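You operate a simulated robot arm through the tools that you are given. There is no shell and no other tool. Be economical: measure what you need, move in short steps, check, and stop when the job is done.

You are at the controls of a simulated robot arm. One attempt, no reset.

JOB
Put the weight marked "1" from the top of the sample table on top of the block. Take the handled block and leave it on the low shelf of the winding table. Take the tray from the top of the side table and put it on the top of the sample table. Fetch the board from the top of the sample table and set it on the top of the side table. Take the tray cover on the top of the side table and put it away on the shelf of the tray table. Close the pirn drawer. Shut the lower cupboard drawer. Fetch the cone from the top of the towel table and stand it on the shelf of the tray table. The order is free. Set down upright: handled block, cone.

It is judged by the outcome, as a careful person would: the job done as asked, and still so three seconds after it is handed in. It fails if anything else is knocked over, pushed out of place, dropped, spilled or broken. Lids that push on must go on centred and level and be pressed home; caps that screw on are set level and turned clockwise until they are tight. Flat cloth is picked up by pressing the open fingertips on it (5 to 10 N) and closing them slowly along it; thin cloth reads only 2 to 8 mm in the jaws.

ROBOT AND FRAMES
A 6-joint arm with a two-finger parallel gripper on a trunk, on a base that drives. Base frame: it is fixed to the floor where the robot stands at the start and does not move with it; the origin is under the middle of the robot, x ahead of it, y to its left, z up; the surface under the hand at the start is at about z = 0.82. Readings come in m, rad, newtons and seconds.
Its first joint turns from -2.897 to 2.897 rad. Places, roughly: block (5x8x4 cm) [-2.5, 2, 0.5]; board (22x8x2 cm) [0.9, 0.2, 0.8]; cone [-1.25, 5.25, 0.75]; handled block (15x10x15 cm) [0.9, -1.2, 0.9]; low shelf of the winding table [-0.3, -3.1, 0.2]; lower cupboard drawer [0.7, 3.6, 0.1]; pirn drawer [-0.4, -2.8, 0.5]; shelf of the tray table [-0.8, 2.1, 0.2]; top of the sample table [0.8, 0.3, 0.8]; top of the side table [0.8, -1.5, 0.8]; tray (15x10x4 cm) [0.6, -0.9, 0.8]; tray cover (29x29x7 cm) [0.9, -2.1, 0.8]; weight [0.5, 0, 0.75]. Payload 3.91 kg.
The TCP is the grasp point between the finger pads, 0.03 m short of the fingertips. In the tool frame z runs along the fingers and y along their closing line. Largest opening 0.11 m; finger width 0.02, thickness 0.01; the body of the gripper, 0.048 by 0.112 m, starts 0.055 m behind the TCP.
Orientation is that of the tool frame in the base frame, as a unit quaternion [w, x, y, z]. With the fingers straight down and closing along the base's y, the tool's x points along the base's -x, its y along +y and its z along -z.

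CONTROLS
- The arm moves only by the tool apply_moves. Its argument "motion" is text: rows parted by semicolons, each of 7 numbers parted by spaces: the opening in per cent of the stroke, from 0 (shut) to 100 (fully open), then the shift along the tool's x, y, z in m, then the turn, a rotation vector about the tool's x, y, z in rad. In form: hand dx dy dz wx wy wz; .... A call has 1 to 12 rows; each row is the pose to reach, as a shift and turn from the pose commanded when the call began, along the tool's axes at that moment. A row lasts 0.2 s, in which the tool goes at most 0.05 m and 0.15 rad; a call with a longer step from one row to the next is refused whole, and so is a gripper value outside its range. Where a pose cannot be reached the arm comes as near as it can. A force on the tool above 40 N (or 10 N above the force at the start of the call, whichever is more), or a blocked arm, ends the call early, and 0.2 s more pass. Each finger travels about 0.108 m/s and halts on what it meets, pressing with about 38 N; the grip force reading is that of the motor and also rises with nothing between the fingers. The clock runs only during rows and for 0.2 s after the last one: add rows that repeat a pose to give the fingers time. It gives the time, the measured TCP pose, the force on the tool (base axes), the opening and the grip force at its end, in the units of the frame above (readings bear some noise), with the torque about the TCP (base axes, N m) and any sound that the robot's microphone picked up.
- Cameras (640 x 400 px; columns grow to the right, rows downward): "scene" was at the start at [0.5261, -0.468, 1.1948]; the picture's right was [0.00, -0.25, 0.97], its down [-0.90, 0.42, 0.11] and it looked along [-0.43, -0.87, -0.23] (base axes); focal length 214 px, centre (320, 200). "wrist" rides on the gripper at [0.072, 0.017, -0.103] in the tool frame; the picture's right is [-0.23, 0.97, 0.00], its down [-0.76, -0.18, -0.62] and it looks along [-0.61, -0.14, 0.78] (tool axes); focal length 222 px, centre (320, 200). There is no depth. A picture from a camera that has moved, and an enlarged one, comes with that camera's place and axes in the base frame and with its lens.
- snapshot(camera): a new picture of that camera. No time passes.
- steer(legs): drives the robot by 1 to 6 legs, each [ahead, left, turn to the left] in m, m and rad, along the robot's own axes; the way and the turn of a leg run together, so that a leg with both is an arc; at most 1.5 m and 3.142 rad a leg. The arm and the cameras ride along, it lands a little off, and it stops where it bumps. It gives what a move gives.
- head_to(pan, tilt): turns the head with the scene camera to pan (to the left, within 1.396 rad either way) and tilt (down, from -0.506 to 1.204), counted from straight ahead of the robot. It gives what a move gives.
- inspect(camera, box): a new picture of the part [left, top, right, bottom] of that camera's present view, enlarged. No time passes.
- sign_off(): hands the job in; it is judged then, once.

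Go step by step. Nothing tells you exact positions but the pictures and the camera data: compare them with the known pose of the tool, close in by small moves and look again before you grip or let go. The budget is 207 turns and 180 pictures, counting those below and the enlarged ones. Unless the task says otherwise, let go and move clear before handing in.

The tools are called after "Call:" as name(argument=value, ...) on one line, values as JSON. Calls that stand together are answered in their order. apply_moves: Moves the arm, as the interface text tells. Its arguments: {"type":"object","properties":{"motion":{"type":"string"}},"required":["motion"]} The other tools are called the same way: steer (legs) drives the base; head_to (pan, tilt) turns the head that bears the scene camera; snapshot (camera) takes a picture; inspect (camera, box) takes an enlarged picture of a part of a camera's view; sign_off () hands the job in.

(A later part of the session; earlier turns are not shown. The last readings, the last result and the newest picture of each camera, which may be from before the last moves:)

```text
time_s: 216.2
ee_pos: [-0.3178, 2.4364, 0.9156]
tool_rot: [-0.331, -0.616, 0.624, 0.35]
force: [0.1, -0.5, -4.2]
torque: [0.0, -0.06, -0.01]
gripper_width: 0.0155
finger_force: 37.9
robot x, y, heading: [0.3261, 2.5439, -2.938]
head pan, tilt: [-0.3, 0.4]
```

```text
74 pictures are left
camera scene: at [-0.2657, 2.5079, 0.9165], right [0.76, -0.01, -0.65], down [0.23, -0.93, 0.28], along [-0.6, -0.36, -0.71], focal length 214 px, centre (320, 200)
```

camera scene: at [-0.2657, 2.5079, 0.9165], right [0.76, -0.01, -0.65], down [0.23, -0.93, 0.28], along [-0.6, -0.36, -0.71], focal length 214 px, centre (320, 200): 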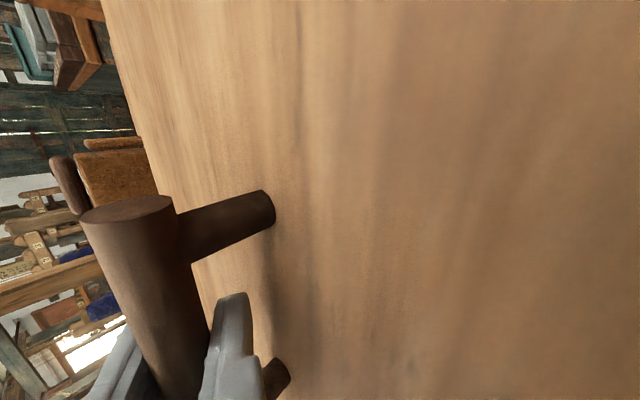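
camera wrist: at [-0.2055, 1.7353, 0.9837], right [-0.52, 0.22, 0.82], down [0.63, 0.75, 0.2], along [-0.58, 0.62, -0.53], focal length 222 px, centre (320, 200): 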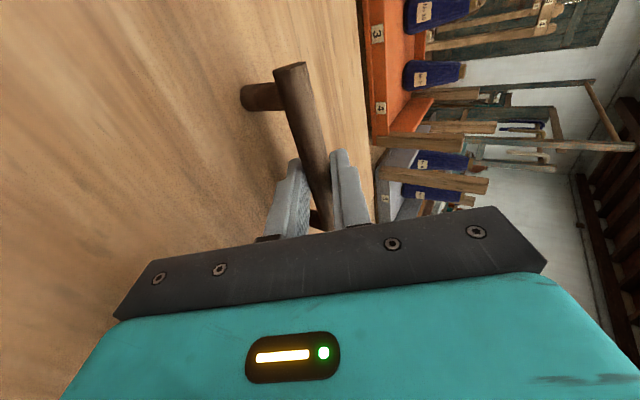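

Something stopped the base; let me ease back and look at the floor on that side.

Call:
steer(legs=[[0, 0.06, 0]])

Call:
head_to(pan=-1.39, tilt=-0.5)

Call:
snapshot(camera="scene")

```text
time_s: 217.1
ee_pos: [-0.3073, 2.3762, 0.9167]
tool_rot: [-0.331, -0.616, 0.624, 0.349]
force: [0.0, -0.1, -4.2]
torque: [-0.03, -0.05, -0.03]
gripper_width: 0.0156
finger_force: 37.7
robot x, y, heading: [0.3372, 2.4834, -2.935]
head pan, tilt: [-0.3, 0.4]
```

```text
time_s: 218.4
ee_pos: [-0.3064, 2.3748, 0.9166]
tool_rot: [-0.331, -0.616, 0.624, 0.349]
force: [-0.5, 0.2, -3.7]
torque: [0.02, -0.06, -0.02]
gripper_width: 0.0153
finger_force: 37.6
robot x, y, heading: [0.3378, 2.4851, -2.937]
head pan, tilt: [-1.389, -0.499]
```

```text
73 pictures are left
camera scene: at [-0.1666, 2.5231, 0.9261], right [0.93, -0.03, 0.38], down [0.16, -0.87, -0.46], along [0.34, 0.48, -0.81], focal length 214 px, centre (320, 200)
```

scene: 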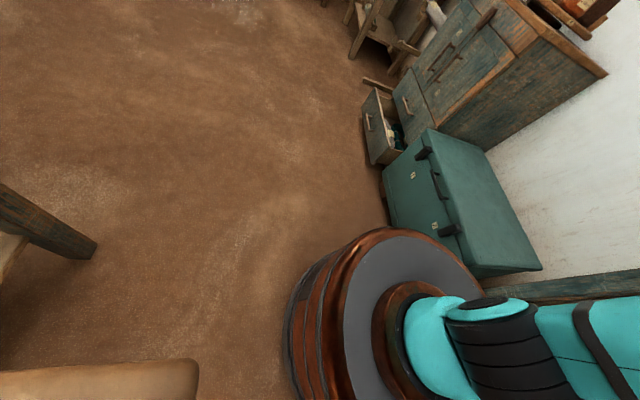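

The base corner met the teal chest; it looks undisturbed, with the open lower cupboard drawer behind it. I'll stay clear and lower the cover to view the shelf.

Call:
apply_moves(motion="5 0 -0.0378 0.0243 0 0 0; 5 0 -0.0756 0.0486 0 0 0; 5 0 -0.1134 0.0729 0 0 0; 5 0 -0.1512 0.0972 0 0 0; 5 0 -0.189 0.1215 0 0 0; 5 0 -0.2268 0.1458 0 0 0; 5 0 -0.2646 0.1701 0 0 0; 5 0 -0.3024 0.1944 0 0 0; 5 0 -0.3402 0.2187 0 0 0; 5 0 -0.378 0.243 0 0 0")

Call:
head_to(pan=0.45, tilt=-0.1)

Call:
snapshot(camera="scene")

Call:
snapshot(camera="wrist")

```text
time_s: 220.7
ee_pos: [-0.3081, 2.3845, 0.4655]
tool_rot: [-0.332, -0.616, 0.624, 0.349]
force: [0.3, 0.0, -4.0]
torque: [0.03, -0.05, -0.02]
gripper_width: 0.0152
finger_force: 37.5
robot x, y, heading: [0.3355, 2.4831, -2.942]
head pan, tilt: [-1.389, -0.499]
```

```text
time_s: 222.5
ee_pos: [-0.3085, 2.3845, 0.4661]
tool_rot: [-0.331, -0.616, 0.624, 0.349]
force: [0.0, -0.4, -3.8]
torque: [0.0, -0.03, 0.02]
gripper_width: 0.0152
finger_force: 37.9
robot x, y, heading: [0.3379, 2.4843, -2.937]
head pan, tilt: [0.45, -0.099]
```

```text
72 pictures are left
camera scene: at [-0.2813, 2.5016, 0.5283], right [0.12, 0.01, -0.99], down [-0.12, -0.99, -0.03], along [-0.99, 0.12, -0.12], focal length 214 px, centre (320, 200)
```

scene: 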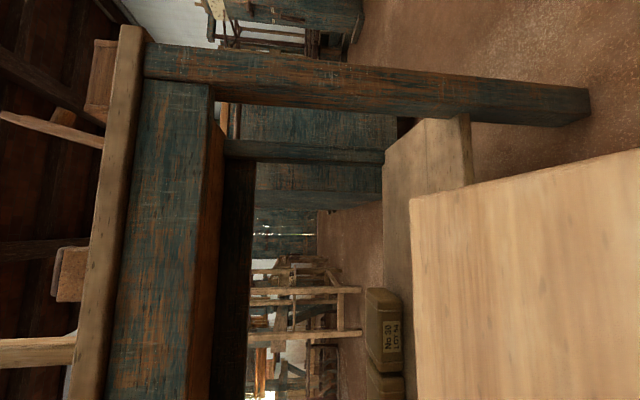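

```text
71 pictures are left
camera wrist: at [-0.2326, 2.3093, 0.5348], right [-0.52, 0.22, 0.82], down [0.64, 0.74, 0.2], along [-0.57, 0.63, -0.53], focal length 222 px, centre (320, 200)
```

wrist: 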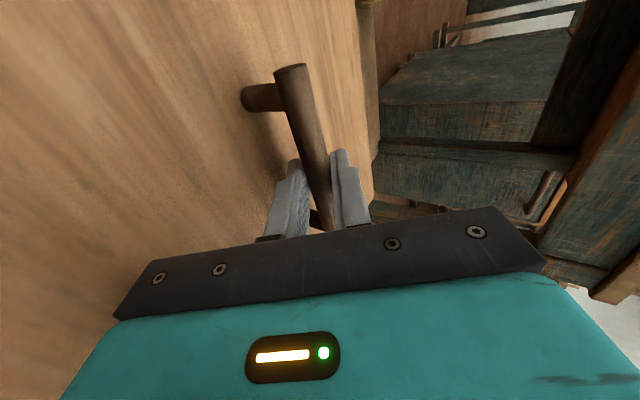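

The shelf is free from y 2.31 to the leg at 2.69, and spans x −0.63 to −1.02. I'll lower to just above shelf height, align at y 2.50, and look.

Call:
apply_moves(motion="5 0 -0.0378 0.0243 0 0 0; 5 0 -0.0756 0.0486 0 0 0; 5 0 -0.1134 0.0729 0 0 0; 5 0 -0.147 0.0945 0 0 0; 5 0 -0.147 0.0945 0 0 0")

Call:
steer(legs=[[0.1235, -0.143, 0]])

Call:
head_to(pan=0.4, tilt=0)

Call:
snapshot(camera="scene")

Call:
snapshot(camera="wrist")

```text
time_s: 223.7
ee_pos: [-0.3093, 2.3864, 0.2931]
tool_rot: [-0.332, -0.616, 0.624, 0.348]
force: [-0.6, 0.2, -3.5]
torque: [0.0, -0.06, 0.0]
gripper_width: 0.0154
finger_force: 37.6
robot x, y, heading: [0.3354, 2.4826, -2.943]
head pan, tilt: [0.45, -0.099]
```

```text
time_s: 225.2
ee_pos: [-0.4597, 2.5012, 0.2932]
tool_rot: [-0.332, -0.617, 0.623, 0.349]
force: [0.2, -0.1, -3.8]
torque: [0.02, -0.03, -0.03]
gripper_width: 0.0153
finger_force: 37.9
robot x, y, heading: [0.1859, 2.5976, -2.94]
head pan, tilt: [0.45, -0.099]
```

```text
time_s: 225.9
ee_pos: [-0.4593, 2.5024, 0.2927]
tool_rot: [-0.331, -0.616, 0.623, 0.349]
force: [0.1, -0.1, -4.7]
torque: [0.01, -0.03, 0.01]
gripper_width: 0.0155
finger_force: 38.1
robot x, y, heading: [0.1894, 2.5987, -2.939]
head pan, tilt: [0.4, 0.0]
```

```text
70 pictures are left
camera scene: at [-0.4348, 2.6097, 0.3492], right [0.17, 0.01, -0.99], down [-0.02, -1.0, -0.02], along [-0.99, 0.02, -0.17], focal length 214 px, centre (320, 200)
```

scene: 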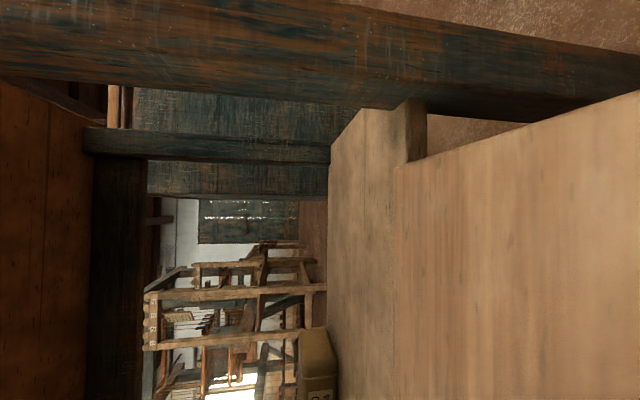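

```text
69 pictures are left
camera wrist: at [-0.3836, 2.426, 0.3606], right [-0.52, 0.22, 0.82], down [0.64, 0.75, 0.2], along [-0.57, 0.63, -0.53], focal length 222 px, centre (320, 200)
```

wrist: 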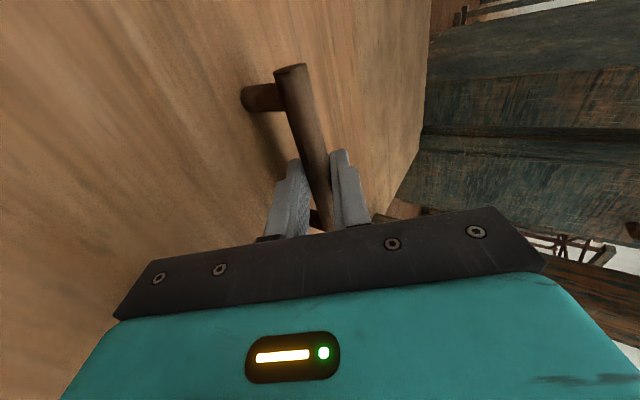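

Clearances to leg and box are about 4 cm each. Drive in.

Call:
steer(legs=[[0.158, -0.0368, 0], [0.158, -0.0368, 0]])

Call:
snapshot(camera="scene")

Call:
snapshot(camera="wrist")

```text
time_s: 226.8
ee_pos: [-0.4778, 2.5019, 0.2898]
tool_rot: [-0.329, -0.618, 0.625, 0.346]
force: [1.0, -0.2, -4.5]
torque: [-0.01, 0.01, 0.02]
gripper_width: 0.0154
finger_force: 38.2
robot x, y, heading: [0.1624, 2.5956, -2.94]
head pan, tilt: [0.4, 0.0]
stopped in leg 1: the force on the tool passed its limit at 59 N (the readings are from after the stop); the commanded pose is now the measured one
```

```text
68 pictures are left
camera scene: at [-0.4526, 2.6101, 0.3482], right [0.18, 0.01, -0.98], down [-0.02, -1.0, -0.02], along [-0.98, 0.02, -0.18], focal length 214 px, centre (320, 200)
```

scene: 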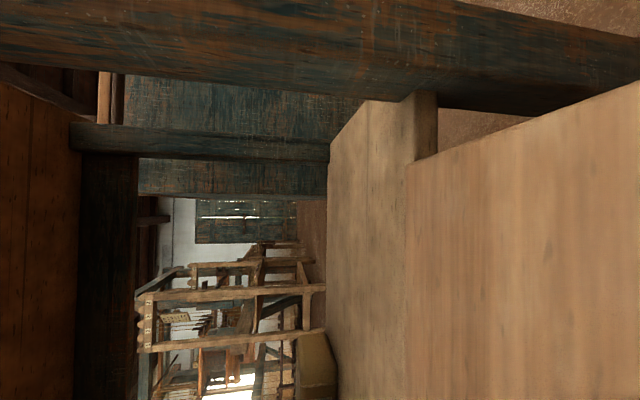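

```text
67 pictures are left
camera wrist: at [-0.4012, 2.4265, 0.3599], right [-0.53, 0.22, 0.82], down [0.63, 0.75, 0.2], along [-0.57, 0.63, -0.53], focal length 222 px, centre (320, 200)
```

wrist: 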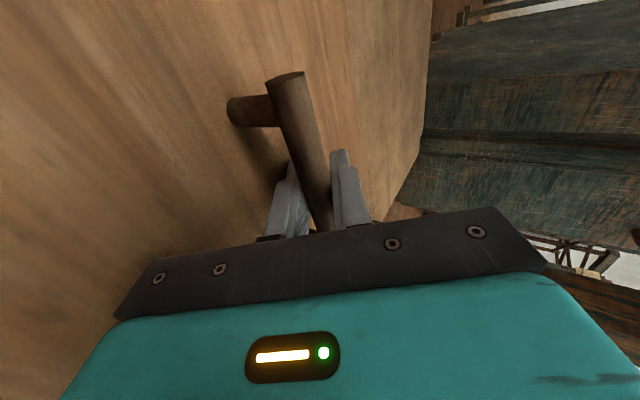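

The cover's edge met the shelf front: the shelf top is nearer z 0.235. Back off, raise, and check that the cover is still level in the grip.

Call:
steer(legs=[[-0.06, 0.012, 0]])

Call:
apply_moves(motion="5 0 0.03 -0.0193 0 0 0; 5 0 0.042 -0.027 0 0 0; 5 0 0.042 -0.027 0 0 0")

Call:
snapshot(camera="scene")

Call:
inspect(camera="wrist", box=[160, 0, 460, 260])

```text
time_s: 227.7
ee_pos: [-0.4149, 2.5024, 0.2896]
tool_rot: [-0.328, -0.619, 0.625, 0.346]
force: [0.3, 0.4, -5.0]
torque: [0.04, 0.04, -0.01]
gripper_width: 0.0153
finger_force: 38.6
robot x, y, heading: [0.2251, 2.6002, -2.936]
head pan, tilt: [0.4, 0.0]
```

```text
time_s: 228.5
ee_pos: [-0.4151, 2.5003, 0.341]
tool_rot: [-0.327, -0.619, 0.624, 0.347]
force: [-0.4, -0.2, -3.9]
torque: [0.0, 0.03, 0.0]
gripper_width: 0.0152
finger_force: 38.0
robot x, y, heading: [0.2261, 2.601, -2.938]
head pan, tilt: [0.4, 0.0]
```

```text
66 pictures are left
camera scene: at [-0.3914, 2.6094, 0.3986], right [0.18, 0.01, -0.98], down [-0.02, -1.0, -0.02], along [-0.98, 0.02, -0.18], focal length 214 px, centre (320, 200)
```

scene: 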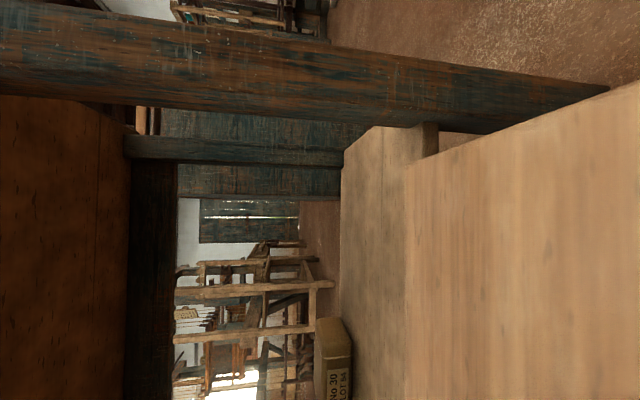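

```text
1.54 times, centred on (310, 130) of wrist
camera zoom: at [-0.3401, 2.4258, 0.4102], right [-0.53, 0.22, 0.82], down [0.63, 0.75, 0.2], along [-0.57, 0.63, -0.53], focal length 342 px, centre (335, 308)
```

zoom: 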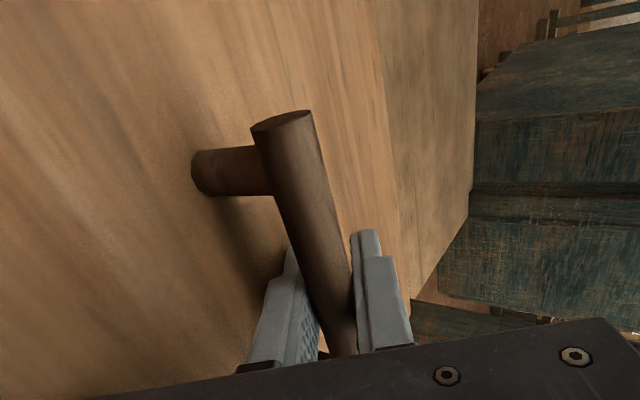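

The bump pitched the cover nose-down about 7° in the grip. I'll pitch the tool up by the same amount to level it.

Call:
apply_moves(motion="5 0 0 0 -0.07 0 0; 5 0 0 0 -0.13 0 0; 5 0 0 0 -0.13 0 0")

Call:
snapshot(camera="scene")

Call:
snapshot(camera="wrist")

```text
time_s: 229.3
ee_pos: [-0.4163, 2.5006, 0.3408]
tool_rot: [-0.369, -0.596, 0.6, 0.386]
force: [-0.3, -0.2, -4.5]
torque: [0.03, 0.01, -0.05]
gripper_width: 0.0154
finger_force: 37.9
robot x, y, heading: [0.224, 2.5995, -2.94]
head pan, tilt: [0.4, 0.0]
```

```text
64 pictures are left
camera scene: at [-0.384, 2.6096, 0.3954], right [0.05, 0.02, -1.0], down [-0.02, -1.0, -0.02], along [-1.0, 0.02, -0.05], focal length 214 px, centre (320, 200)
```

scene: 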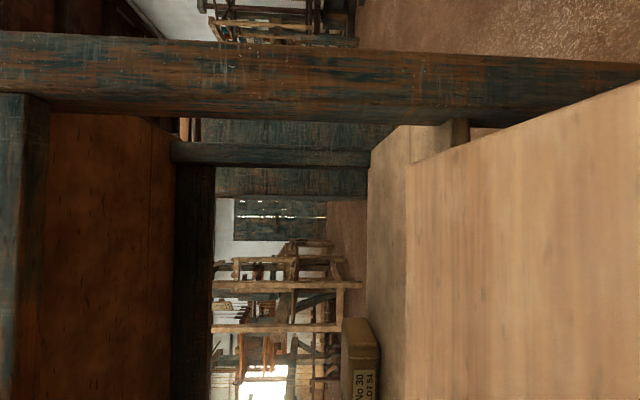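

```text
63 pictures are left
camera wrist: at [-0.3312, 2.4261, 0.3994], right [-0.41, 0.22, 0.88], down [0.65, 0.75, 0.12], along [-0.63, 0.63, -0.45], focal length 222 px, centre (320, 200)
```

wrist: 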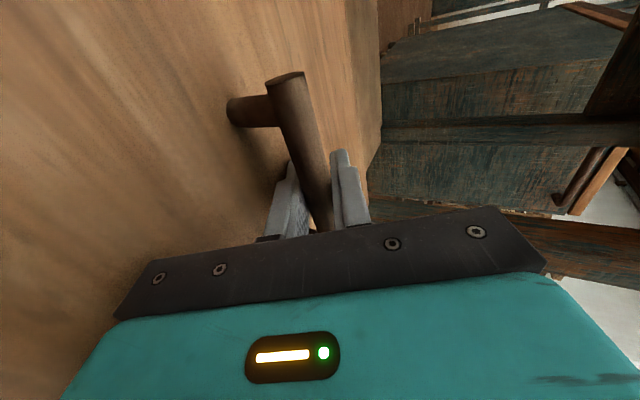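

Level again. Lower slightly and drive in at a safe height.

Call:
apply_moves(motion="5 0 -0.018 0.0086 0 0 0; 5 0 -0.018 0.0086 0 0 0")

Call:
steer(legs=[[0.178, -0.0395, 0], [0.178, -0.0395, 0]])

Call:
snapshot(camera="scene")

Call:
snapshot(camera="wrist")

```text
time_s: 229.9
ee_pos: [-0.4165, 2.5012, 0.32]
tool_rot: [-0.369, -0.596, 0.6, 0.386]
force: [-0.5, 0.8, -4.3]
torque: [0.02, 0.02, 0.01]
gripper_width: 0.0155
finger_force: 37.9
robot x, y, heading: [0.226, 2.6006, -2.936]
head pan, tilt: [0.4, 0.0]
```

```text
time_s: 232.1
ee_pos: [-0.6144, 2.5078, 0.3195]
tool_rot: [0.363, 0.603, -0.6, -0.38]
force: [1.1, 0.1, -4.4]
torque: [-0.04, 0.0, 0.02]
gripper_width: 0.0152
finger_force: 37.6
robot x, y, heading: [0.013, 2.6096, -2.923]
head pan, tilt: [0.4, 0.0]
stopped in leg 2: the robot was blocked; the commanded pose is now the measured one
```

```text
62 pictures are left
camera scene: at [-0.5846, 2.6158, 0.3743], right [0.06, 0.02, -1.0], down [-0.01, -1.0, -0.02], along [-1.0, 0.01, -0.06], focal length 214 px, centre (320, 200)
```

scene: 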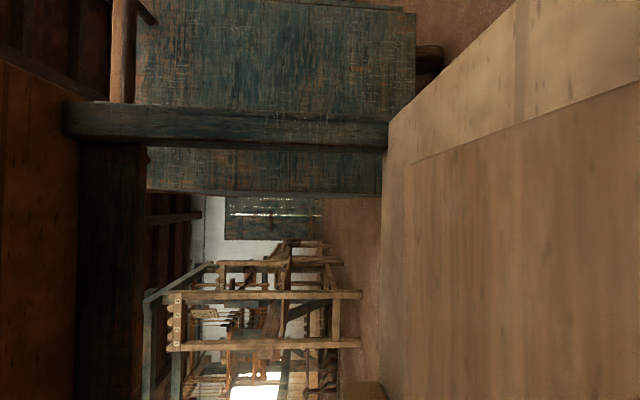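

```text
61 pictures are left
camera wrist: at [-0.5297, 2.4329, 0.3785], right [-0.43, 0.21, 0.88], down [0.64, 0.75, 0.14], along [-0.63, 0.62, -0.46], focal length 222 px, centre (320, 200)
```

wrist: 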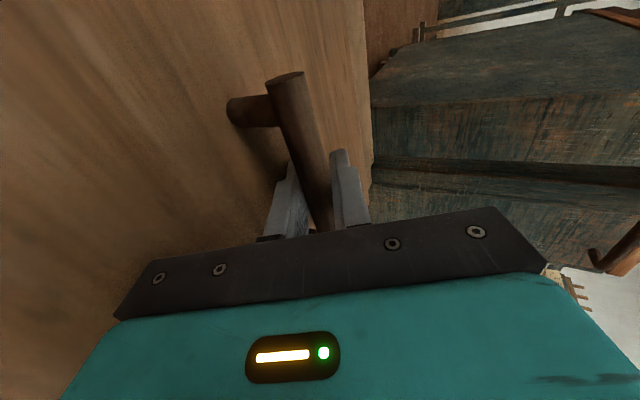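

Blocked again; look at what the robot touches.

Call:
head_to(pan=-1.2, tilt=-0.3)

Call:
snapshot(camera="scene")

Call:
head_to(pan=1.39, tilt=0)

Call:
snapshot(camera="scene")

```text
time_s: 233.8
ee_pos: [-0.6129, 2.5073, 0.3187]
tool_rot: [0.364, 0.604, -0.599, -0.38]
force: [-0.5, 0.7, -4.1]
torque: [0.03, 0.02, -0.01]
gripper_width: 0.0154
finger_force: 37.6
robot x, y, heading: [0.0158, 2.6104, -2.932]
head pan, tilt: [-1.201, -0.3]
```

```text
60 pictures are left
camera scene: at [-0.4873, 2.6421, 0.3022], right [1.0, -0.01, 0.09], down [0.02, -0.95, -0.32], along [0.09, 0.32, -0.94], focal length 214 px, centre (320, 200)
```

scene: 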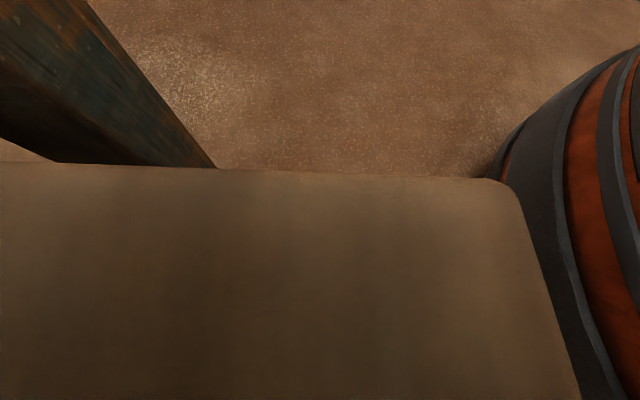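

```text
time_s: 236.1
ee_pos: [-0.614, 2.5057, 0.3186]
tool_rot: [0.363, 0.603, -0.6, -0.379]
force: [-0.6, 0.3, -3.5]
torque: [-0.01, 0.0, -0.03]
gripper_width: 0.0153
finger_force: 38.0
robot x, y, heading: [0.0141, 2.6102, -2.93]
head pan, tilt: [1.389, 0.0]
```

```text
59 pictures are left
camera scene: at [-0.5491, 2.6136, 0.4517], right [-0.8, 0.02, -0.6], down [-0.01, -1.0, -0.02], along [-0.6, -0.01, 0.8], focal length 214 px, centre (320, 200)
```

scene: 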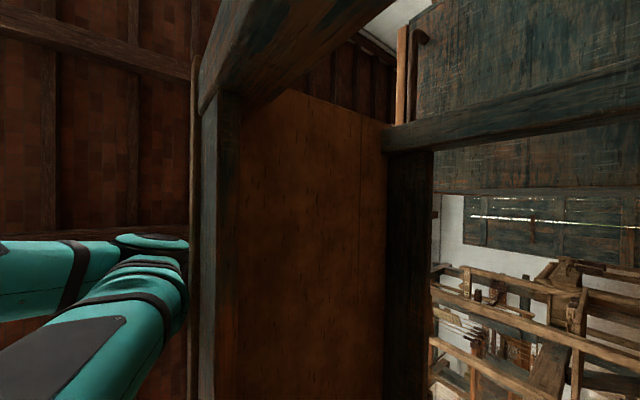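

The elbow is against the tabletop edge because the arm is too folded. I'll back the base off and extend the arm instead.

Call:
steer(legs=[[-0.13, 0.028, 0]])

Call:
apply_moves(motion="5 0 0.0186 0.037 0 0 0; 5 0.001 0.037 0.074 0 0 0; 5 0.001 0.056 0.111 0 0 0; 5 0.001 0.074 0.148 0 0 0; 5 0.002 0.093 0.185 0 0 0; 5 0.002 0.111 0.222 0 0 0; 5 0.002 0.13 0.259 0 0 0; 5 0.002 0.13 0.259 0 0 0")

Call:
head_to(pan=0.4, tilt=0)

Call:
snapshot(camera="scene")

Call:
snapshot(camera="wrist")

```text
time_s: 237.4
ee_pos: [-0.4818, 2.5065, 0.3172]
tool_rot: [0.363, 0.604, -0.6, -0.379]
force: [0.2, -0.7, -4.3]
torque: [-0.04, -0.01, -0.01]
gripper_width: 0.0156
finger_force: 38.1
robot x, y, heading: [0.1497, 2.6077, -2.926]
head pan, tilt: [1.389, 0.0]
```

```text
time_s: 239.2
ee_pos: [-0.771, 2.507, 0.3161]
tool_rot: [0.362, 0.605, -0.599, -0.379]
force: [0.1, 1.2, -3.7]
torque: [0.01, 0.02, 0.02]
gripper_width: 0.0154
finger_force: 38.0
robot x, y, heading: [0.1518, 2.6121, -2.921]
head pan, tilt: [1.389, 0.0]
```

```text
time_s: 240.5
ee_pos: [-0.7714, 2.5059, 0.3169]
tool_rot: [0.363, 0.604, -0.6, -0.379]
force: [-0.2, 0.3, -4.4]
torque: [0.01, 0.04, 0.03]
gripper_width: 0.0153
finger_force: 37.7
robot x, y, heading: [0.148, 2.6093, -2.918]
head pan, tilt: [0.4, 0.0]
```

```text
58 pictures are left
camera scene: at [-0.7417, 2.6154, 0.3722], right [0.07, 0.02, -1.0], down [-0.01, -1.0, -0.02], along [-1.0, 0.01, -0.07], focal length 214 px, centre (320, 200)
```

scene: 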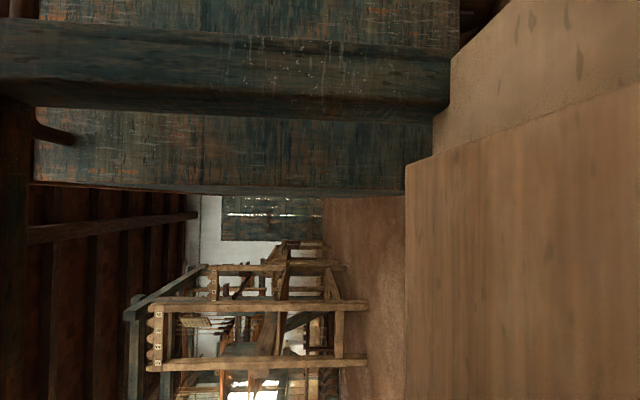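

```text
57 pictures are left
camera wrist: at [-0.6865, 2.4326, 0.3765], right [-0.44, 0.21, 0.88], down [0.64, 0.75, 0.14], along [-0.63, 0.62, -0.46], focal length 222 px, centre (320, 200)
```

wrist: 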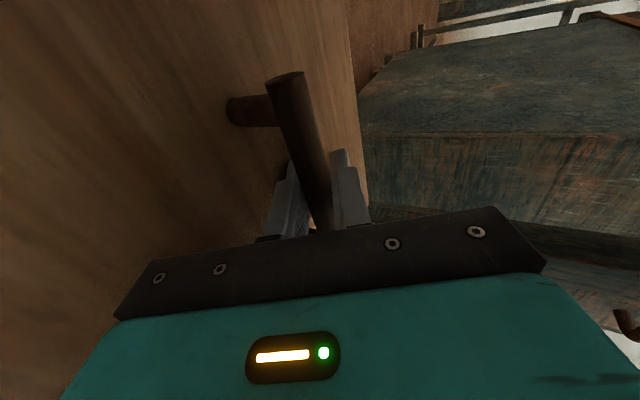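

Cover is within the shelf area. Lower slowly to contact.

Call:
apply_moves(motion="5 0 -0.0134 0.0067 0 0 0; 5 0 -0.0223 0.0112 0 0 0; 5 0 -0.0268 0.0134 0 0 0; 5 0 -0.0313 0.0157 0 0 0; 5 0 -0.0348 0.0175 0 0 0; 5 0 -0.0384 0.0193 0 0 0;5 0 -0.042 0.021 0 0 0;5 0 -0.0455 0.0228 0 0 0")

Call:
snapshot(camera="scene")

```text
time_s: 241.3
ee_pos: [-0.7729, 2.5064, 0.2924]
tool_rot: [0.366, 0.602, -0.598, -0.382]
force: [0.4, -0.2, 10.8]
torque: [-0.26, -0.06, -0.33]
gripper_width: 0.0158
finger_force: 37.7
robot x, y, heading: [0.1478, 2.6066, -2.931]
head pan, tilt: [0.4, 0.0]
stopped in row 4: the force on the tool passed its limit at 44 N (the readings are from after the stop); the commanded pose is now the measured one
```

```text
56 pictures are left
camera scene: at [-0.7439, 2.6155, 0.3476], right [0.06, 0.02, -1.0], down [-0.01, -1.0, -0.02], along [-1.0, 0.01, -0.06], focal length 214 px, centre (320, 200)
```

scene: 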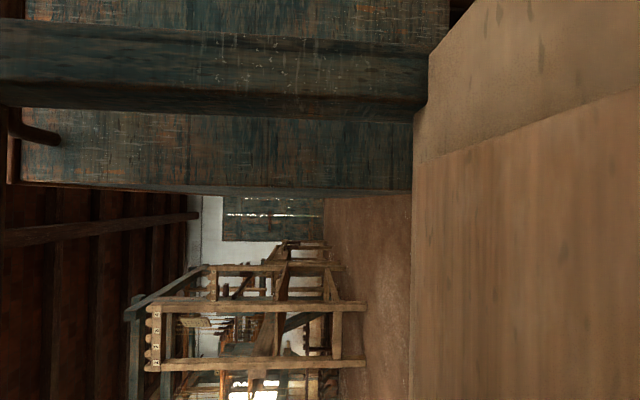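

Contact: the cover rests on the shelf. Release gently and withdraw along the tool axis.

Call:
apply_moves(motion="20 0 0 0 0 0 0; 30 0 0 0 0 0 0; 30 0 0 0 0 0 0; 30 0 0 -0.015 0 0 0; 30 0 0 -0.04 0 0 0; 30 0 0.0 -0.08 0 0 0; 30 0 0 -0.12 0 0 0")

Call:
snapshot(camera="scene")

Call:
snapshot(camera="wrist")

```text
time_s: 242.9
ee_pos: [-0.6645, 2.5055, 0.3435]
tool_rot: [0.365, 0.603, -0.598, -0.381]
force: [0.9, 0.0, -6.6]
torque: [0.08, -0.14, -0.02]
gripper_width: 0.0351
finger_force: 1.9
robot x, y, heading: [0.1492, 2.6083, -2.925]
head pan, tilt: [0.4, 0.0]
```

```text
55 pictures are left
camera scene: at [-0.6354, 2.614, 0.3992], right [0.06, 0.02, -1.0], down [-0.01, -1.0, -0.02], along [-1.0, 0.01, -0.06], focal length 214 px, centre (320, 200)
```

scene: 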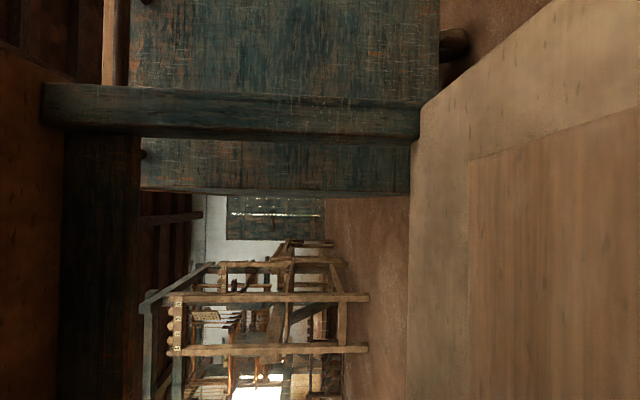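

```text
54 pictures are left
camera wrist: at [-0.5803, 2.4312, 0.4032], right [-0.43, 0.21, 0.88], down [0.64, 0.75, 0.13], along [-0.63, 0.62, -0.46], focal length 222 px, centre (320, 200)
```

wrist: 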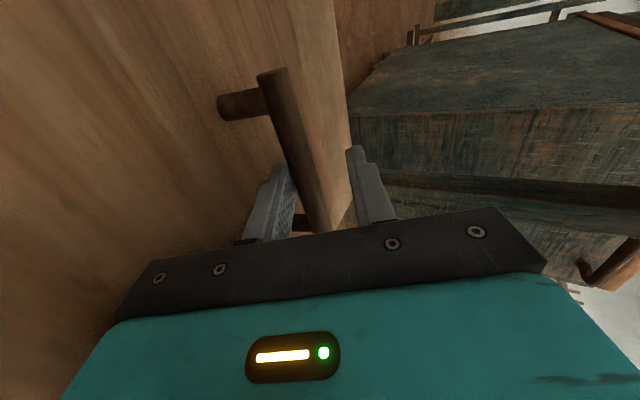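

The cover was dragged along, resting on the lower finger. Close again to secure it and look.

Call:
apply_moves(motion="20 0 0 0 0 0 0; 5 0 0 0 0 0 0; 5 0 0 0 0 0 0; 5 0 0 0 0 0 0")

Call:
snapshot(camera="wrist")

Call:
snapshot(camera="scene")

```text
time_s: 243.9
ee_pos: [-0.6656, 2.5059, 0.3442]
tool_rot: [0.365, 0.603, -0.599, -0.381]
force: [-0.7, -0.2, -0.6]
torque: [0.03, -0.13, 0.03]
gripper_width: 0.0157
finger_force: 38.0
robot x, y, heading: [0.1486, 2.6065, -2.928]
head pan, tilt: [0.4, 0.0]
```

```text
53 pictures are left
camera wrist: at [-0.5807, 2.4313, 0.4034], right [-0.43, 0.21, 0.88], down [0.64, 0.75, 0.13], along [-0.63, 0.62, -0.46], focal length 222 px, centre (320, 200)
```

wrist: 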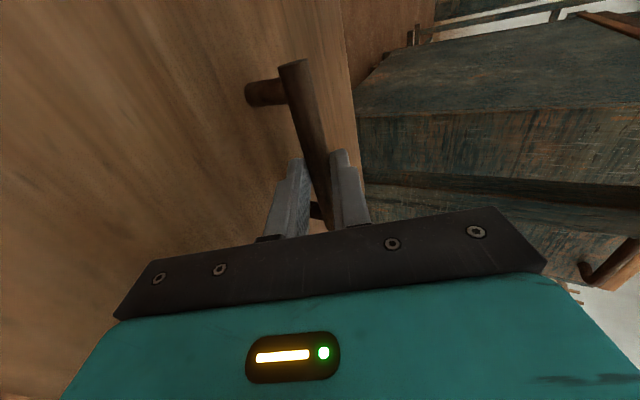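

```text
52 pictures are left
camera scene: at [-0.6358, 2.6141, 0.3993], right [0.06, 0.02, -1.0], down [-0.01, -1.0, -0.02], along [-1.0, 0.01, -0.06], focal length 214 px, centre (320, 200)
```

scene: 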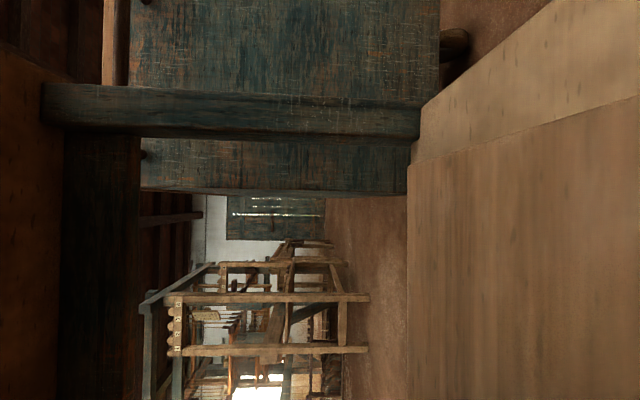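

Call:
apply_moves(motion="5 0 0.018 -0.009 0 0 0; 5 0 0.018 -0.009 0 0 0; 5 0 0.018 -0.009 0 0 0")

Call:
inspect(camera="scene", box=[380, 60, 640, 400])

Call:
inspect(camera="wrist", box=[200, 30, 400, 250])

```text
time_s: 244.7
ee_pos: [-0.6653, 2.5049, 0.3644]
tool_rot: [0.365, 0.602, -0.599, -0.381]
force: [-0.3, -0.3, -4.0]
torque: [0.04, -0.1, 0.02]
gripper_width: 0.0154
finger_force: 38.0
robot x, y, heading: [0.1506, 2.6085, -2.927]
head pan, tilt: [0.4, 0.0]
```

```text
1.18 times, centred on (510, 230) of scene
camera zoom: at [-0.6358, 2.6135, 0.4193], right [0.06, 0.02, -1.0], down [-0.01, -1.0, -0.02], along [-1.0, 0.01, -0.06], focal length 252 px, centre (96, 165)
```

zoom: 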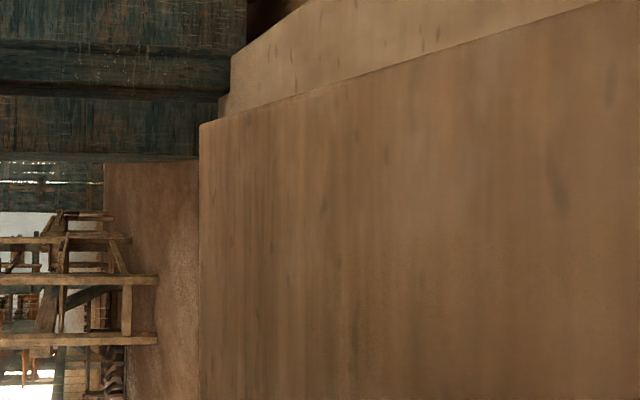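

```text
1.82 times, centred on (300, 140) of wrist
camera zoom: at [-0.5808, 2.4307, 0.4234], right [-0.43, 0.21, 0.88], down [0.64, 0.75, 0.13], along [-0.63, 0.62, -0.46], focal length 404 px, centre (356, 309)
```

zoom: 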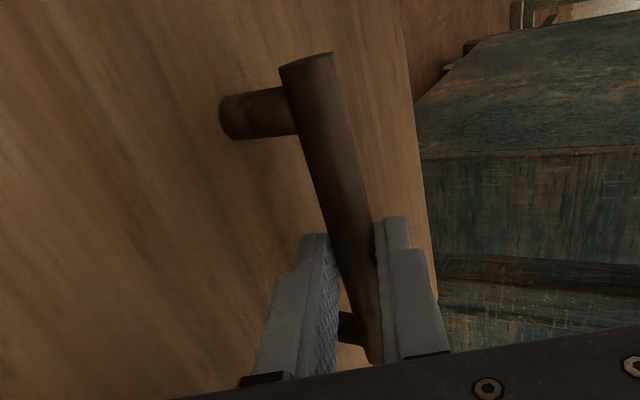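

The cover is secure and level. Push in again and lower to contact.

Call:
apply_moves(motion="5 0 0.0165 0.0327 0 0 0; 5 0 0.033 0.0655 0 0 0; 5 0 0.0493 0.0982 0 0 0; 5 0 0.0225 0.1116 0 0 0; 5 0 -0.0043 0.125 0 0 0; 5 0 -0.0043 0.125 0 0 0")

Call:
apply_moves(motion="5 0 -0.0022 0.0011 0 0 0; 5 0 -0.0045 0.0022 0 0 0; 5 0 -0.0067 0.0034 0 0 0; 5 0 -0.009 0.0045 0 0 0; 5 0 -0.0112 0.0056 0 0 0")

```text
time_s: 246.1
ee_pos: [-0.7759, 2.5074, 0.3056]
tool_rot: [0.366, 0.602, -0.597, -0.383]
force: [-1.8, -0.2, 12.2]
torque: [-0.6, 0.24, -0.5]
gripper_width: 0.0155
finger_force: 38.6
robot x, y, heading: [0.1478, 2.61, -2.925]
head pan, tilt: [0.4, 0.0]
```

```text
time_s: 246.6
ee_pos: [-0.7776, 2.5066, 0.3061]
tool_rot: [0.368, 0.6, -0.598, -0.383]
force: [3.2, 0.4, 14.7]
torque: [-0.62, 0.27, -0.35]
gripper_width: 0.0154
finger_force: 38.0
robot x, y, heading: [0.149, 2.6085, -2.926]
head pan, tilt: [0.4, 0.0]
stopped in row 2: the force on the tool passed its limit at 44 N (the readings are from after the stop); the commanded pose is now the measured one
```

Call:
head_to(pan=0.3, tilt=0.6)

Call:
snapshot(camera="scene")

Call:
snapshot(camera="wrist")

```text
time_s: 247.6
ee_pos: [-0.7777, 2.5087, 0.306]
tool_rot: [0.367, 0.602, -0.597, -0.383]
force: [-5.5, -0.4, 23.5]
torque: [-0.69, 0.58, -0.29]
gripper_width: 0.0155
finger_force: 37.9
robot x, y, heading: [0.1476, 2.611, -2.925]
head pan, tilt: [0.3, 0.6]
```

```text
49 pictures are left
camera scene: at [-0.7454, 2.5606, 0.3514], right [0.15, 0.02, -0.99], down [0.55, -0.83, 0.07], along [-0.82, -0.56, -0.14], focal length 214 px, centre (320, 200)
```

scene: 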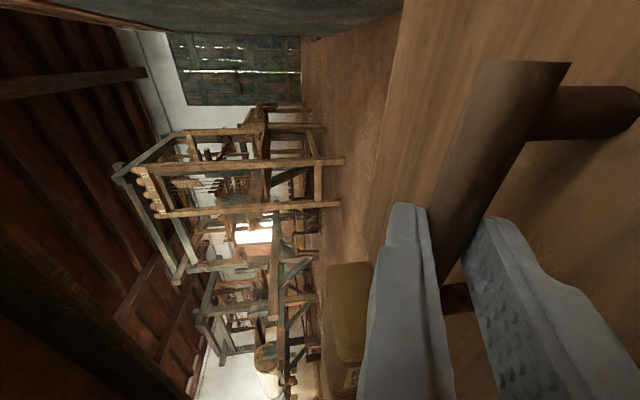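

```text
48 pictures are left
camera wrist: at [-0.6924, 2.4328, 0.365], right [-0.42, 0.21, 0.88], down [0.64, 0.75, 0.13], along [-0.64, 0.62, -0.46], focal length 222 px, centre (320, 200)
```

wrist: 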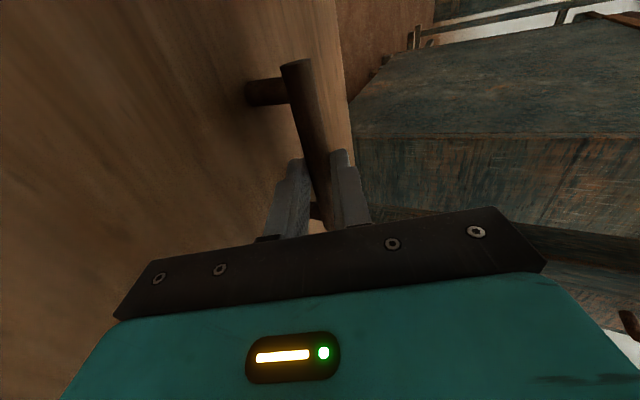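

The cover touches at its nose corner first. I'll pitch and roll slightly to level it, then lower again.

Call:
apply_moves(motion="5 0 0.004 -0.002 0 0 0; 5 0 0.004 -0.002 -0.08 0 0.03; 5 0 0.004 -0.002 -0.08 0 0.03; 5 0 -0.002 0.001 -0.08 0 0.03; 5 0 -0.006 0.003 -0.08 0 0.03; 5 0 -0.01 0.005 -0.08 0 0.03; 5 0 -0.014 0.007 -0.08 0 0.03; 5 0 -0.018 0.009 -0.08 0 0.03")

Call:
snapshot(camera="wrist")

```text
time_s: 248.8
ee_pos: [-0.7774, 2.5067, 0.3047]
tool_rot: [-0.399, -0.576, 0.589, 0.402]
force: [0.5, 0.6, 12.6]
torque: [0.36, 0.26, -0.29]
gripper_width: 0.0152
finger_force: 37.6
robot x, y, heading: [0.1496, 2.6065, -2.927]
head pan, tilt: [0.3, 0.6]
stopped in row 5: the force on the tool passed its limit at 44 N (the readings are from after the stop); the commanded pose is now the measured one
```

```text
47 pictures are left
camera wrist: at [-0.6895, 2.433, 0.3576], right [-0.34, 0.24, 0.91], down [0.66, 0.75, 0.05], along [-0.67, 0.62, -0.41], focal length 222 px, centre (320, 200)
```

wrist: 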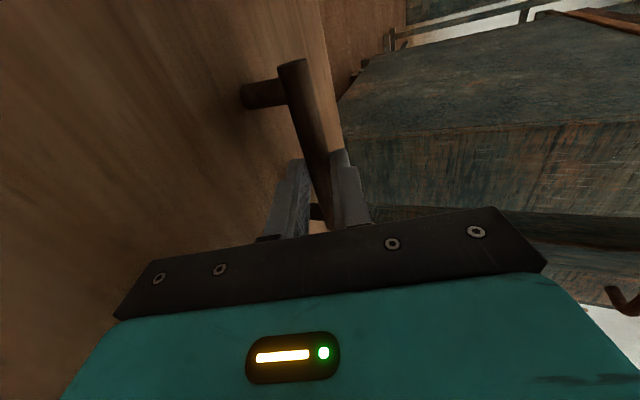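

Call:
apply_moves(motion="12 0 0 0 0 0 0; 18 0 0 0 0 0 0; 22 0 0 0 0 0 0; 22 0 0 0 0 0 0")

Call:
inspect(camera="wrist", box=[200, 30, 400, 250])

Call:
snapshot(camera="scene")

```text
time_s: 249.8
ee_pos: [-0.7781, 2.5068, 0.3035]
tool_rot: [-0.398, -0.577, 0.59, 0.402]
force: [-0.5, 0.7, 0.8]
torque: [-0.03, 0.01, -0.01]
gripper_width: 0.0245
finger_force: 0.0
robot x, y, heading: [0.146, 2.6104, -2.92]
head pan, tilt: [0.3, 0.6]
```

```text
1.82 times, centred on (300, 140) of wrist
camera zoom: at [-0.689, 2.4331, 0.3562], right [-0.35, 0.24, 0.91], down [0.66, 0.75, 0.05], along [-0.67, 0.62, -0.42], focal length 404 px, centre (356, 309)
```

zoom: 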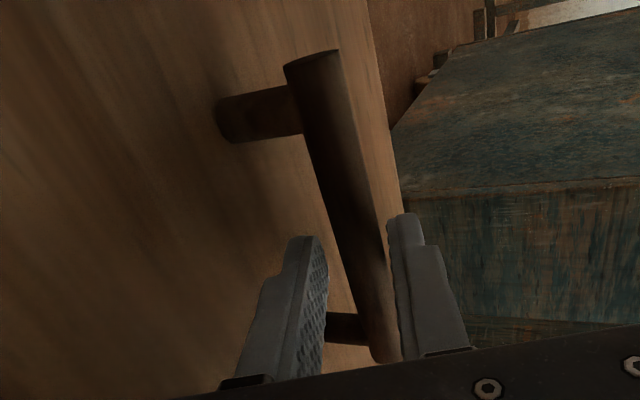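

```text
45 pictures are left
camera scene: at [-0.7417, 2.5611, 0.3438], right [0.07, -0.01, -1.0], down [0.55, -0.84, 0.04], along [-0.83, -0.55, -0.05], focal length 214 px, centre (320, 200)
```

scene: 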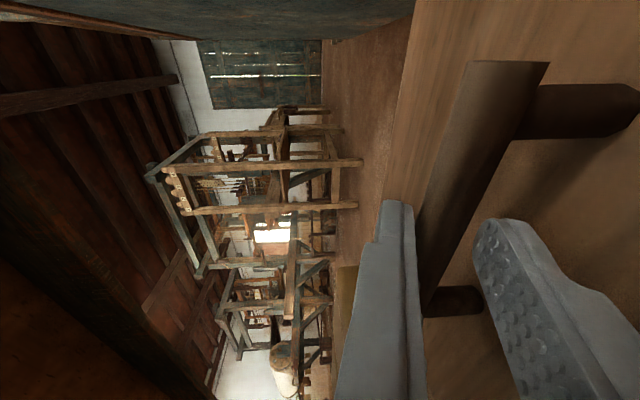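

The cover rests freely. Centre the fingers about the bar and withdraw in small steps.

Call:
apply_moves(motion="22 0 0.003 0 0 0 0; 24 0 0.003 -0.01 0 0 0; 24 0 0.003 -0.02 0 0 0; 24 0 0.003 -0.03 0 0 0")

Call:
inspect(camera="wrist", box=[200, 30, 400, 250])

```text
time_s: 250.8
ee_pos: [-0.7508, 2.5052, 0.3173]
tool_rot: [-0.398, -0.576, 0.59, 0.403]
force: [0.4, -0.1, -0.2]
torque: [0.02, -0.01, -0.01]
gripper_width: 0.0264
finger_force: 0.1
robot x, y, heading: [0.1484, 2.6071, -2.923]
head pan, tilt: [0.3, 0.6]
```

```text
1.82 times, centred on (300, 140) of wrist
camera zoom: at [-0.6619, 2.4327, 0.3702], right [-0.34, 0.24, 0.91], down [0.66, 0.75, 0.05], along [-0.67, 0.62, -0.42], focal length 404 px, centre (356, 309)
```

zoom: 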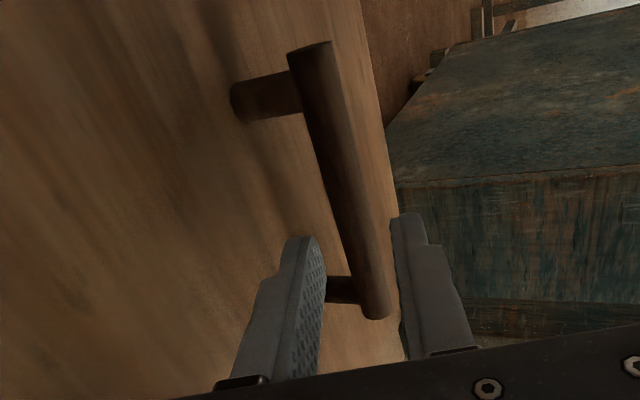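

Call:
apply_moves(motion="24 0 0 -0.03 0 0 0; 24 0 0 -0.07 0 0 0; 24 0 0 -0.11 0 0 0; 24 0 0 -0.15 0 0 0; 24 0 0 -0.19 0 0 0")

Call:
steer(legs=[[-0.06, 0.02, 0]])

Call:
head_to(pan=0.1, tilt=0.3)

Call:
snapshot(camera="scene")

```text
time_s: 252.0
ee_pos: [-0.5715, 2.5034, 0.3851]
tool_rot: [-0.399, -0.576, 0.59, 0.403]
force: [0.4, -0.1, -0.1]
torque: [0.0, 0.0, -0.04]
gripper_width: 0.0266
finger_force: 0.0
robot x, y, heading: [0.147, 2.6087, -2.924]
head pan, tilt: [0.3, 0.6]
```

```text
time_s: 252.9
ee_pos: [-0.51, 2.4964, 0.3842]
tool_rot: [-0.398, -0.577, 0.589, 0.402]
force: [0.0, 0.6, 0.2]
torque: [-0.02, 0.0, -0.01]
gripper_width: 0.0266
finger_force: 0.1
robot x, y, heading: [0.2148, 2.6006, -2.922]
head pan, tilt: [0.3, 0.6]
```

```text
time_s: 253.8
ee_pos: [-0.5098, 2.4968, 0.3849]
tool_rot: [-0.398, -0.576, 0.59, 0.403]
force: [-0.3, 0.4, 1.2]
torque: [0.02, 0.01, 0.03]
gripper_width: 0.0262
finger_force: 0.1
robot x, y, heading: [0.2106, 2.6011, -2.93]
head pan, tilt: [0.099, 0.3]
```

```text
43 pictures are left
camera scene: at [-0.4752, 2.5774, 0.4066], right [0.26, -0.01, -0.96], down [0.27, -0.96, 0.08], along [-0.93, -0.28, -0.25], focal length 214 px, centre (320, 200)
```

scene: 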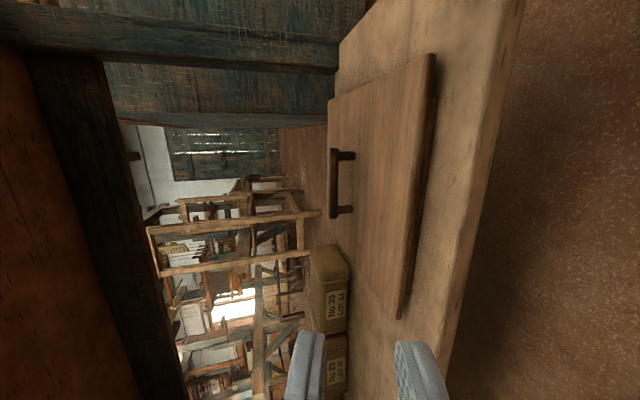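

The cover lies flat on the shelf. Next, the lower cupboard drawer (front near [0.54, 3.66, 0.12]); I'll retract, turn and drive around to face it.

Call:
apply_moves(motion="10 0 0.01 -0.04 0 0 0; 0 0 0.02 -0.08 0 0 0; 0 0 0.04 -0.08 0 0 0")

Call:
steer(legs=[[0, 0, -1.571], [1.084, 0.291, 0], [0, 0, -1.78]])

Call:
head_to(pan=-0.2, tilt=0.2)

Call:
snapshot(camera="scene")

```text
time_s: 254.6
ee_pos: [-0.4503, 2.4942, 0.4511]
tool_rot: [-0.398, -0.576, 0.59, 0.403]
force: [0.3, 0.1, -0.2]
torque: [0.01, -0.01, 0.0]
gripper_width: 0.0002
finger_force: 37.6
robot x, y, heading: [0.2113, 2.6005, -2.928]
head pan, tilt: [0.099, 0.3]
```

```text
time_s: 268.4
ee_pos: [0.3563, 3.5699, 0.4501]
tool_rot: [0.439, 0.642, 0.517, 0.358]
force: [-0.1, 1.0, 0.4]
torque: [0.01, 0.0, 0.01]
gripper_width: 0.0001
finger_force: 37.8
robot x, y, heading: [-0.3143, 3.5907, 0.024]
head pan, tilt: [0.099, 0.3]
```

```text
time_s: 269.2
ee_pos: [0.3558, 3.5706, 0.4511]
tool_rot: [0.439, 0.642, 0.516, 0.358]
force: [-0.2, 0.6, -0.5]
torque: [0.0, 0.02, 0.01]
gripper_width: 0.0001
finger_force: 38.0
robot x, y, heading: [-0.3141, 3.5889, 0.02]
head pan, tilt: [-0.201, 0.201]
```

```text
42 pictures are left
camera scene: at [0.2976, 3.49, 0.4473], right [-0.52, 0.12, -0.84], down [0.04, 0.99, 0.11], along [0.85, 0.02, -0.53], focal length 214 px, centre (320, 200)
```

scene: 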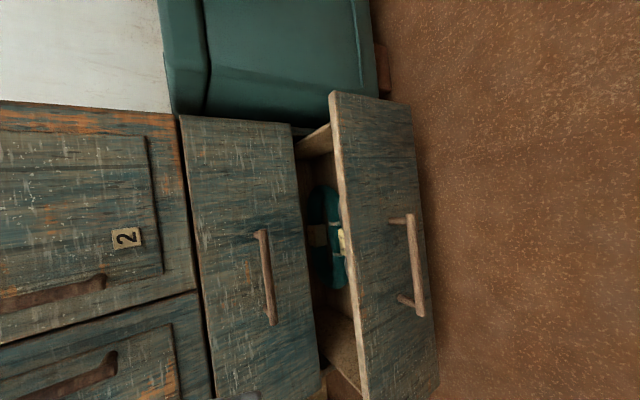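

The lower drawer front is at x ≈ 0.55, centre y ≈ 3.6, handle z ≈ 0.155; upper drawer face at x ≈ 0.69. I'll drive up a little, lower the closed fingers in front of it, above the handle, and check.

Call:
steer(legs=[[0.11, 0, 0]])

Call:
apply_moves(motion="0 0.0055 -0.037 0.0123 0 0 0; 0 0.011 -0.074 0.0247 0 0 0; 0 0.0165 -0.1115 0.037 0 0 0; 0 0.022 -0.149 0.0493 0 0 0; 0 0.0275 -0.186 0.0617 0 0 0; 0 0.033 -0.223 0.074 0 0 0; 0 0.033 -0.223 0.074 0 0 0")

Call:
snapshot(camera="scene")

```text
time_s: 270.4
ee_pos: [0.4682, 3.5717, 0.4509]
tool_rot: [0.44, 0.643, 0.516, 0.356]
force: [-0.1, -0.3, -0.1]
torque: [-0.02, -0.02, -0.01]
gripper_width: 0.0
finger_force: 38.3
robot x, y, heading: [-0.1984, 3.5963, 0.023]
head pan, tilt: [-0.201, 0.201]
```

```text
time_s: 272.0
ee_pos: [0.4641, 3.6073, 0.2148]
tool_rot: [0.44, 0.642, 0.516, 0.357]
force: [0.3, -0.5, -0.1]
torque: [0.0, -0.01, -0.01]
gripper_width: 0.0
finger_force: 37.2
robot x, y, heading: [-0.2015, 3.5935, 0.015]
head pan, tilt: [-0.201, 0.201]
```

```text
41 pictures are left
camera scene: at [0.404, 3.5269, 0.2115], right [-0.52, 0.12, -0.84], down [0.04, 0.99, 0.11], along [0.85, 0.02, -0.53], focal length 214 px, centre (320, 200)
```

scene: 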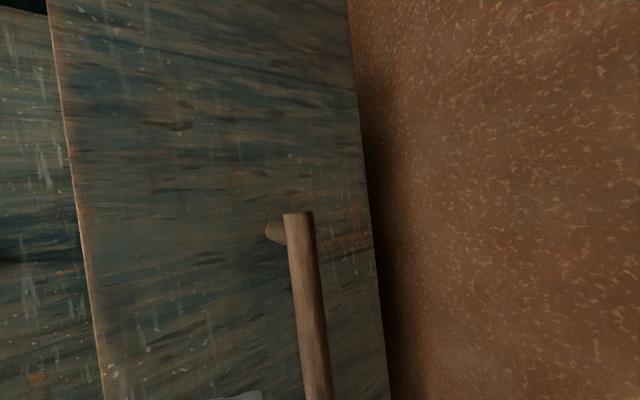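

Call:
apply_moves(motion="0 0.0063 0.0104 0.0274 0 0 0; 0 0.0126 0.0209 0.0548 0 0 0; 0 0.0169 0.0278 0.073 0 0 0; 0 0.0211 0.0348 0.0913 0 0 0; 0 0.0253 0.0418 0.1095 0 0 0; 0 0.0295 0.0487 0.1278 0 0 0; 0 0.0337 0.0557 0.146 0 0 0; 0 0.0379 0.0626 0.1643 0 0 0; 0 0.0421 0.0696 0.1825 0 0 0; 0 0.0463 0.0766 0.2008 0 0 0; 0 0.0506 0.0835 0.219 0 0 0")

Call:
snapshot(camera="scene")

```text
time_s: 273.9
ee_pos: [0.6444, 3.6086, 0.2157]
tool_rot: [0.438, 0.644, 0.517, 0.357]
force: [-11.5, 0.6, 9.6]
torque: [0.02, -0.26, 0.04]
gripper_width: 0.0
finger_force: 38.0
robot x, y, heading: [-0.2012, 3.5941, 0.015]
head pan, tilt: [-0.201, 0.201]
stopped in row 9: the force on the tool passed its limit at 71 N (the readings are from after the stop); the commanded pose is now the measured one
```

```text
40 pictures are left
camera scene: at [0.5854, 3.528, 0.2125], right [-0.53, 0.12, -0.84], down [0.04, 0.99, 0.11], along [0.85, 0.02, -0.53], focal length 214 px, centre (320, 200)
```

scene: 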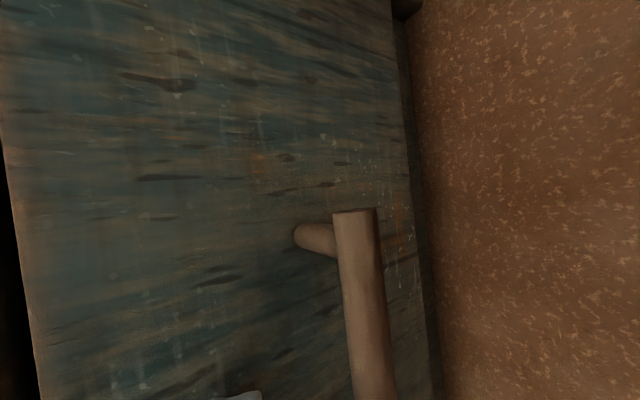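

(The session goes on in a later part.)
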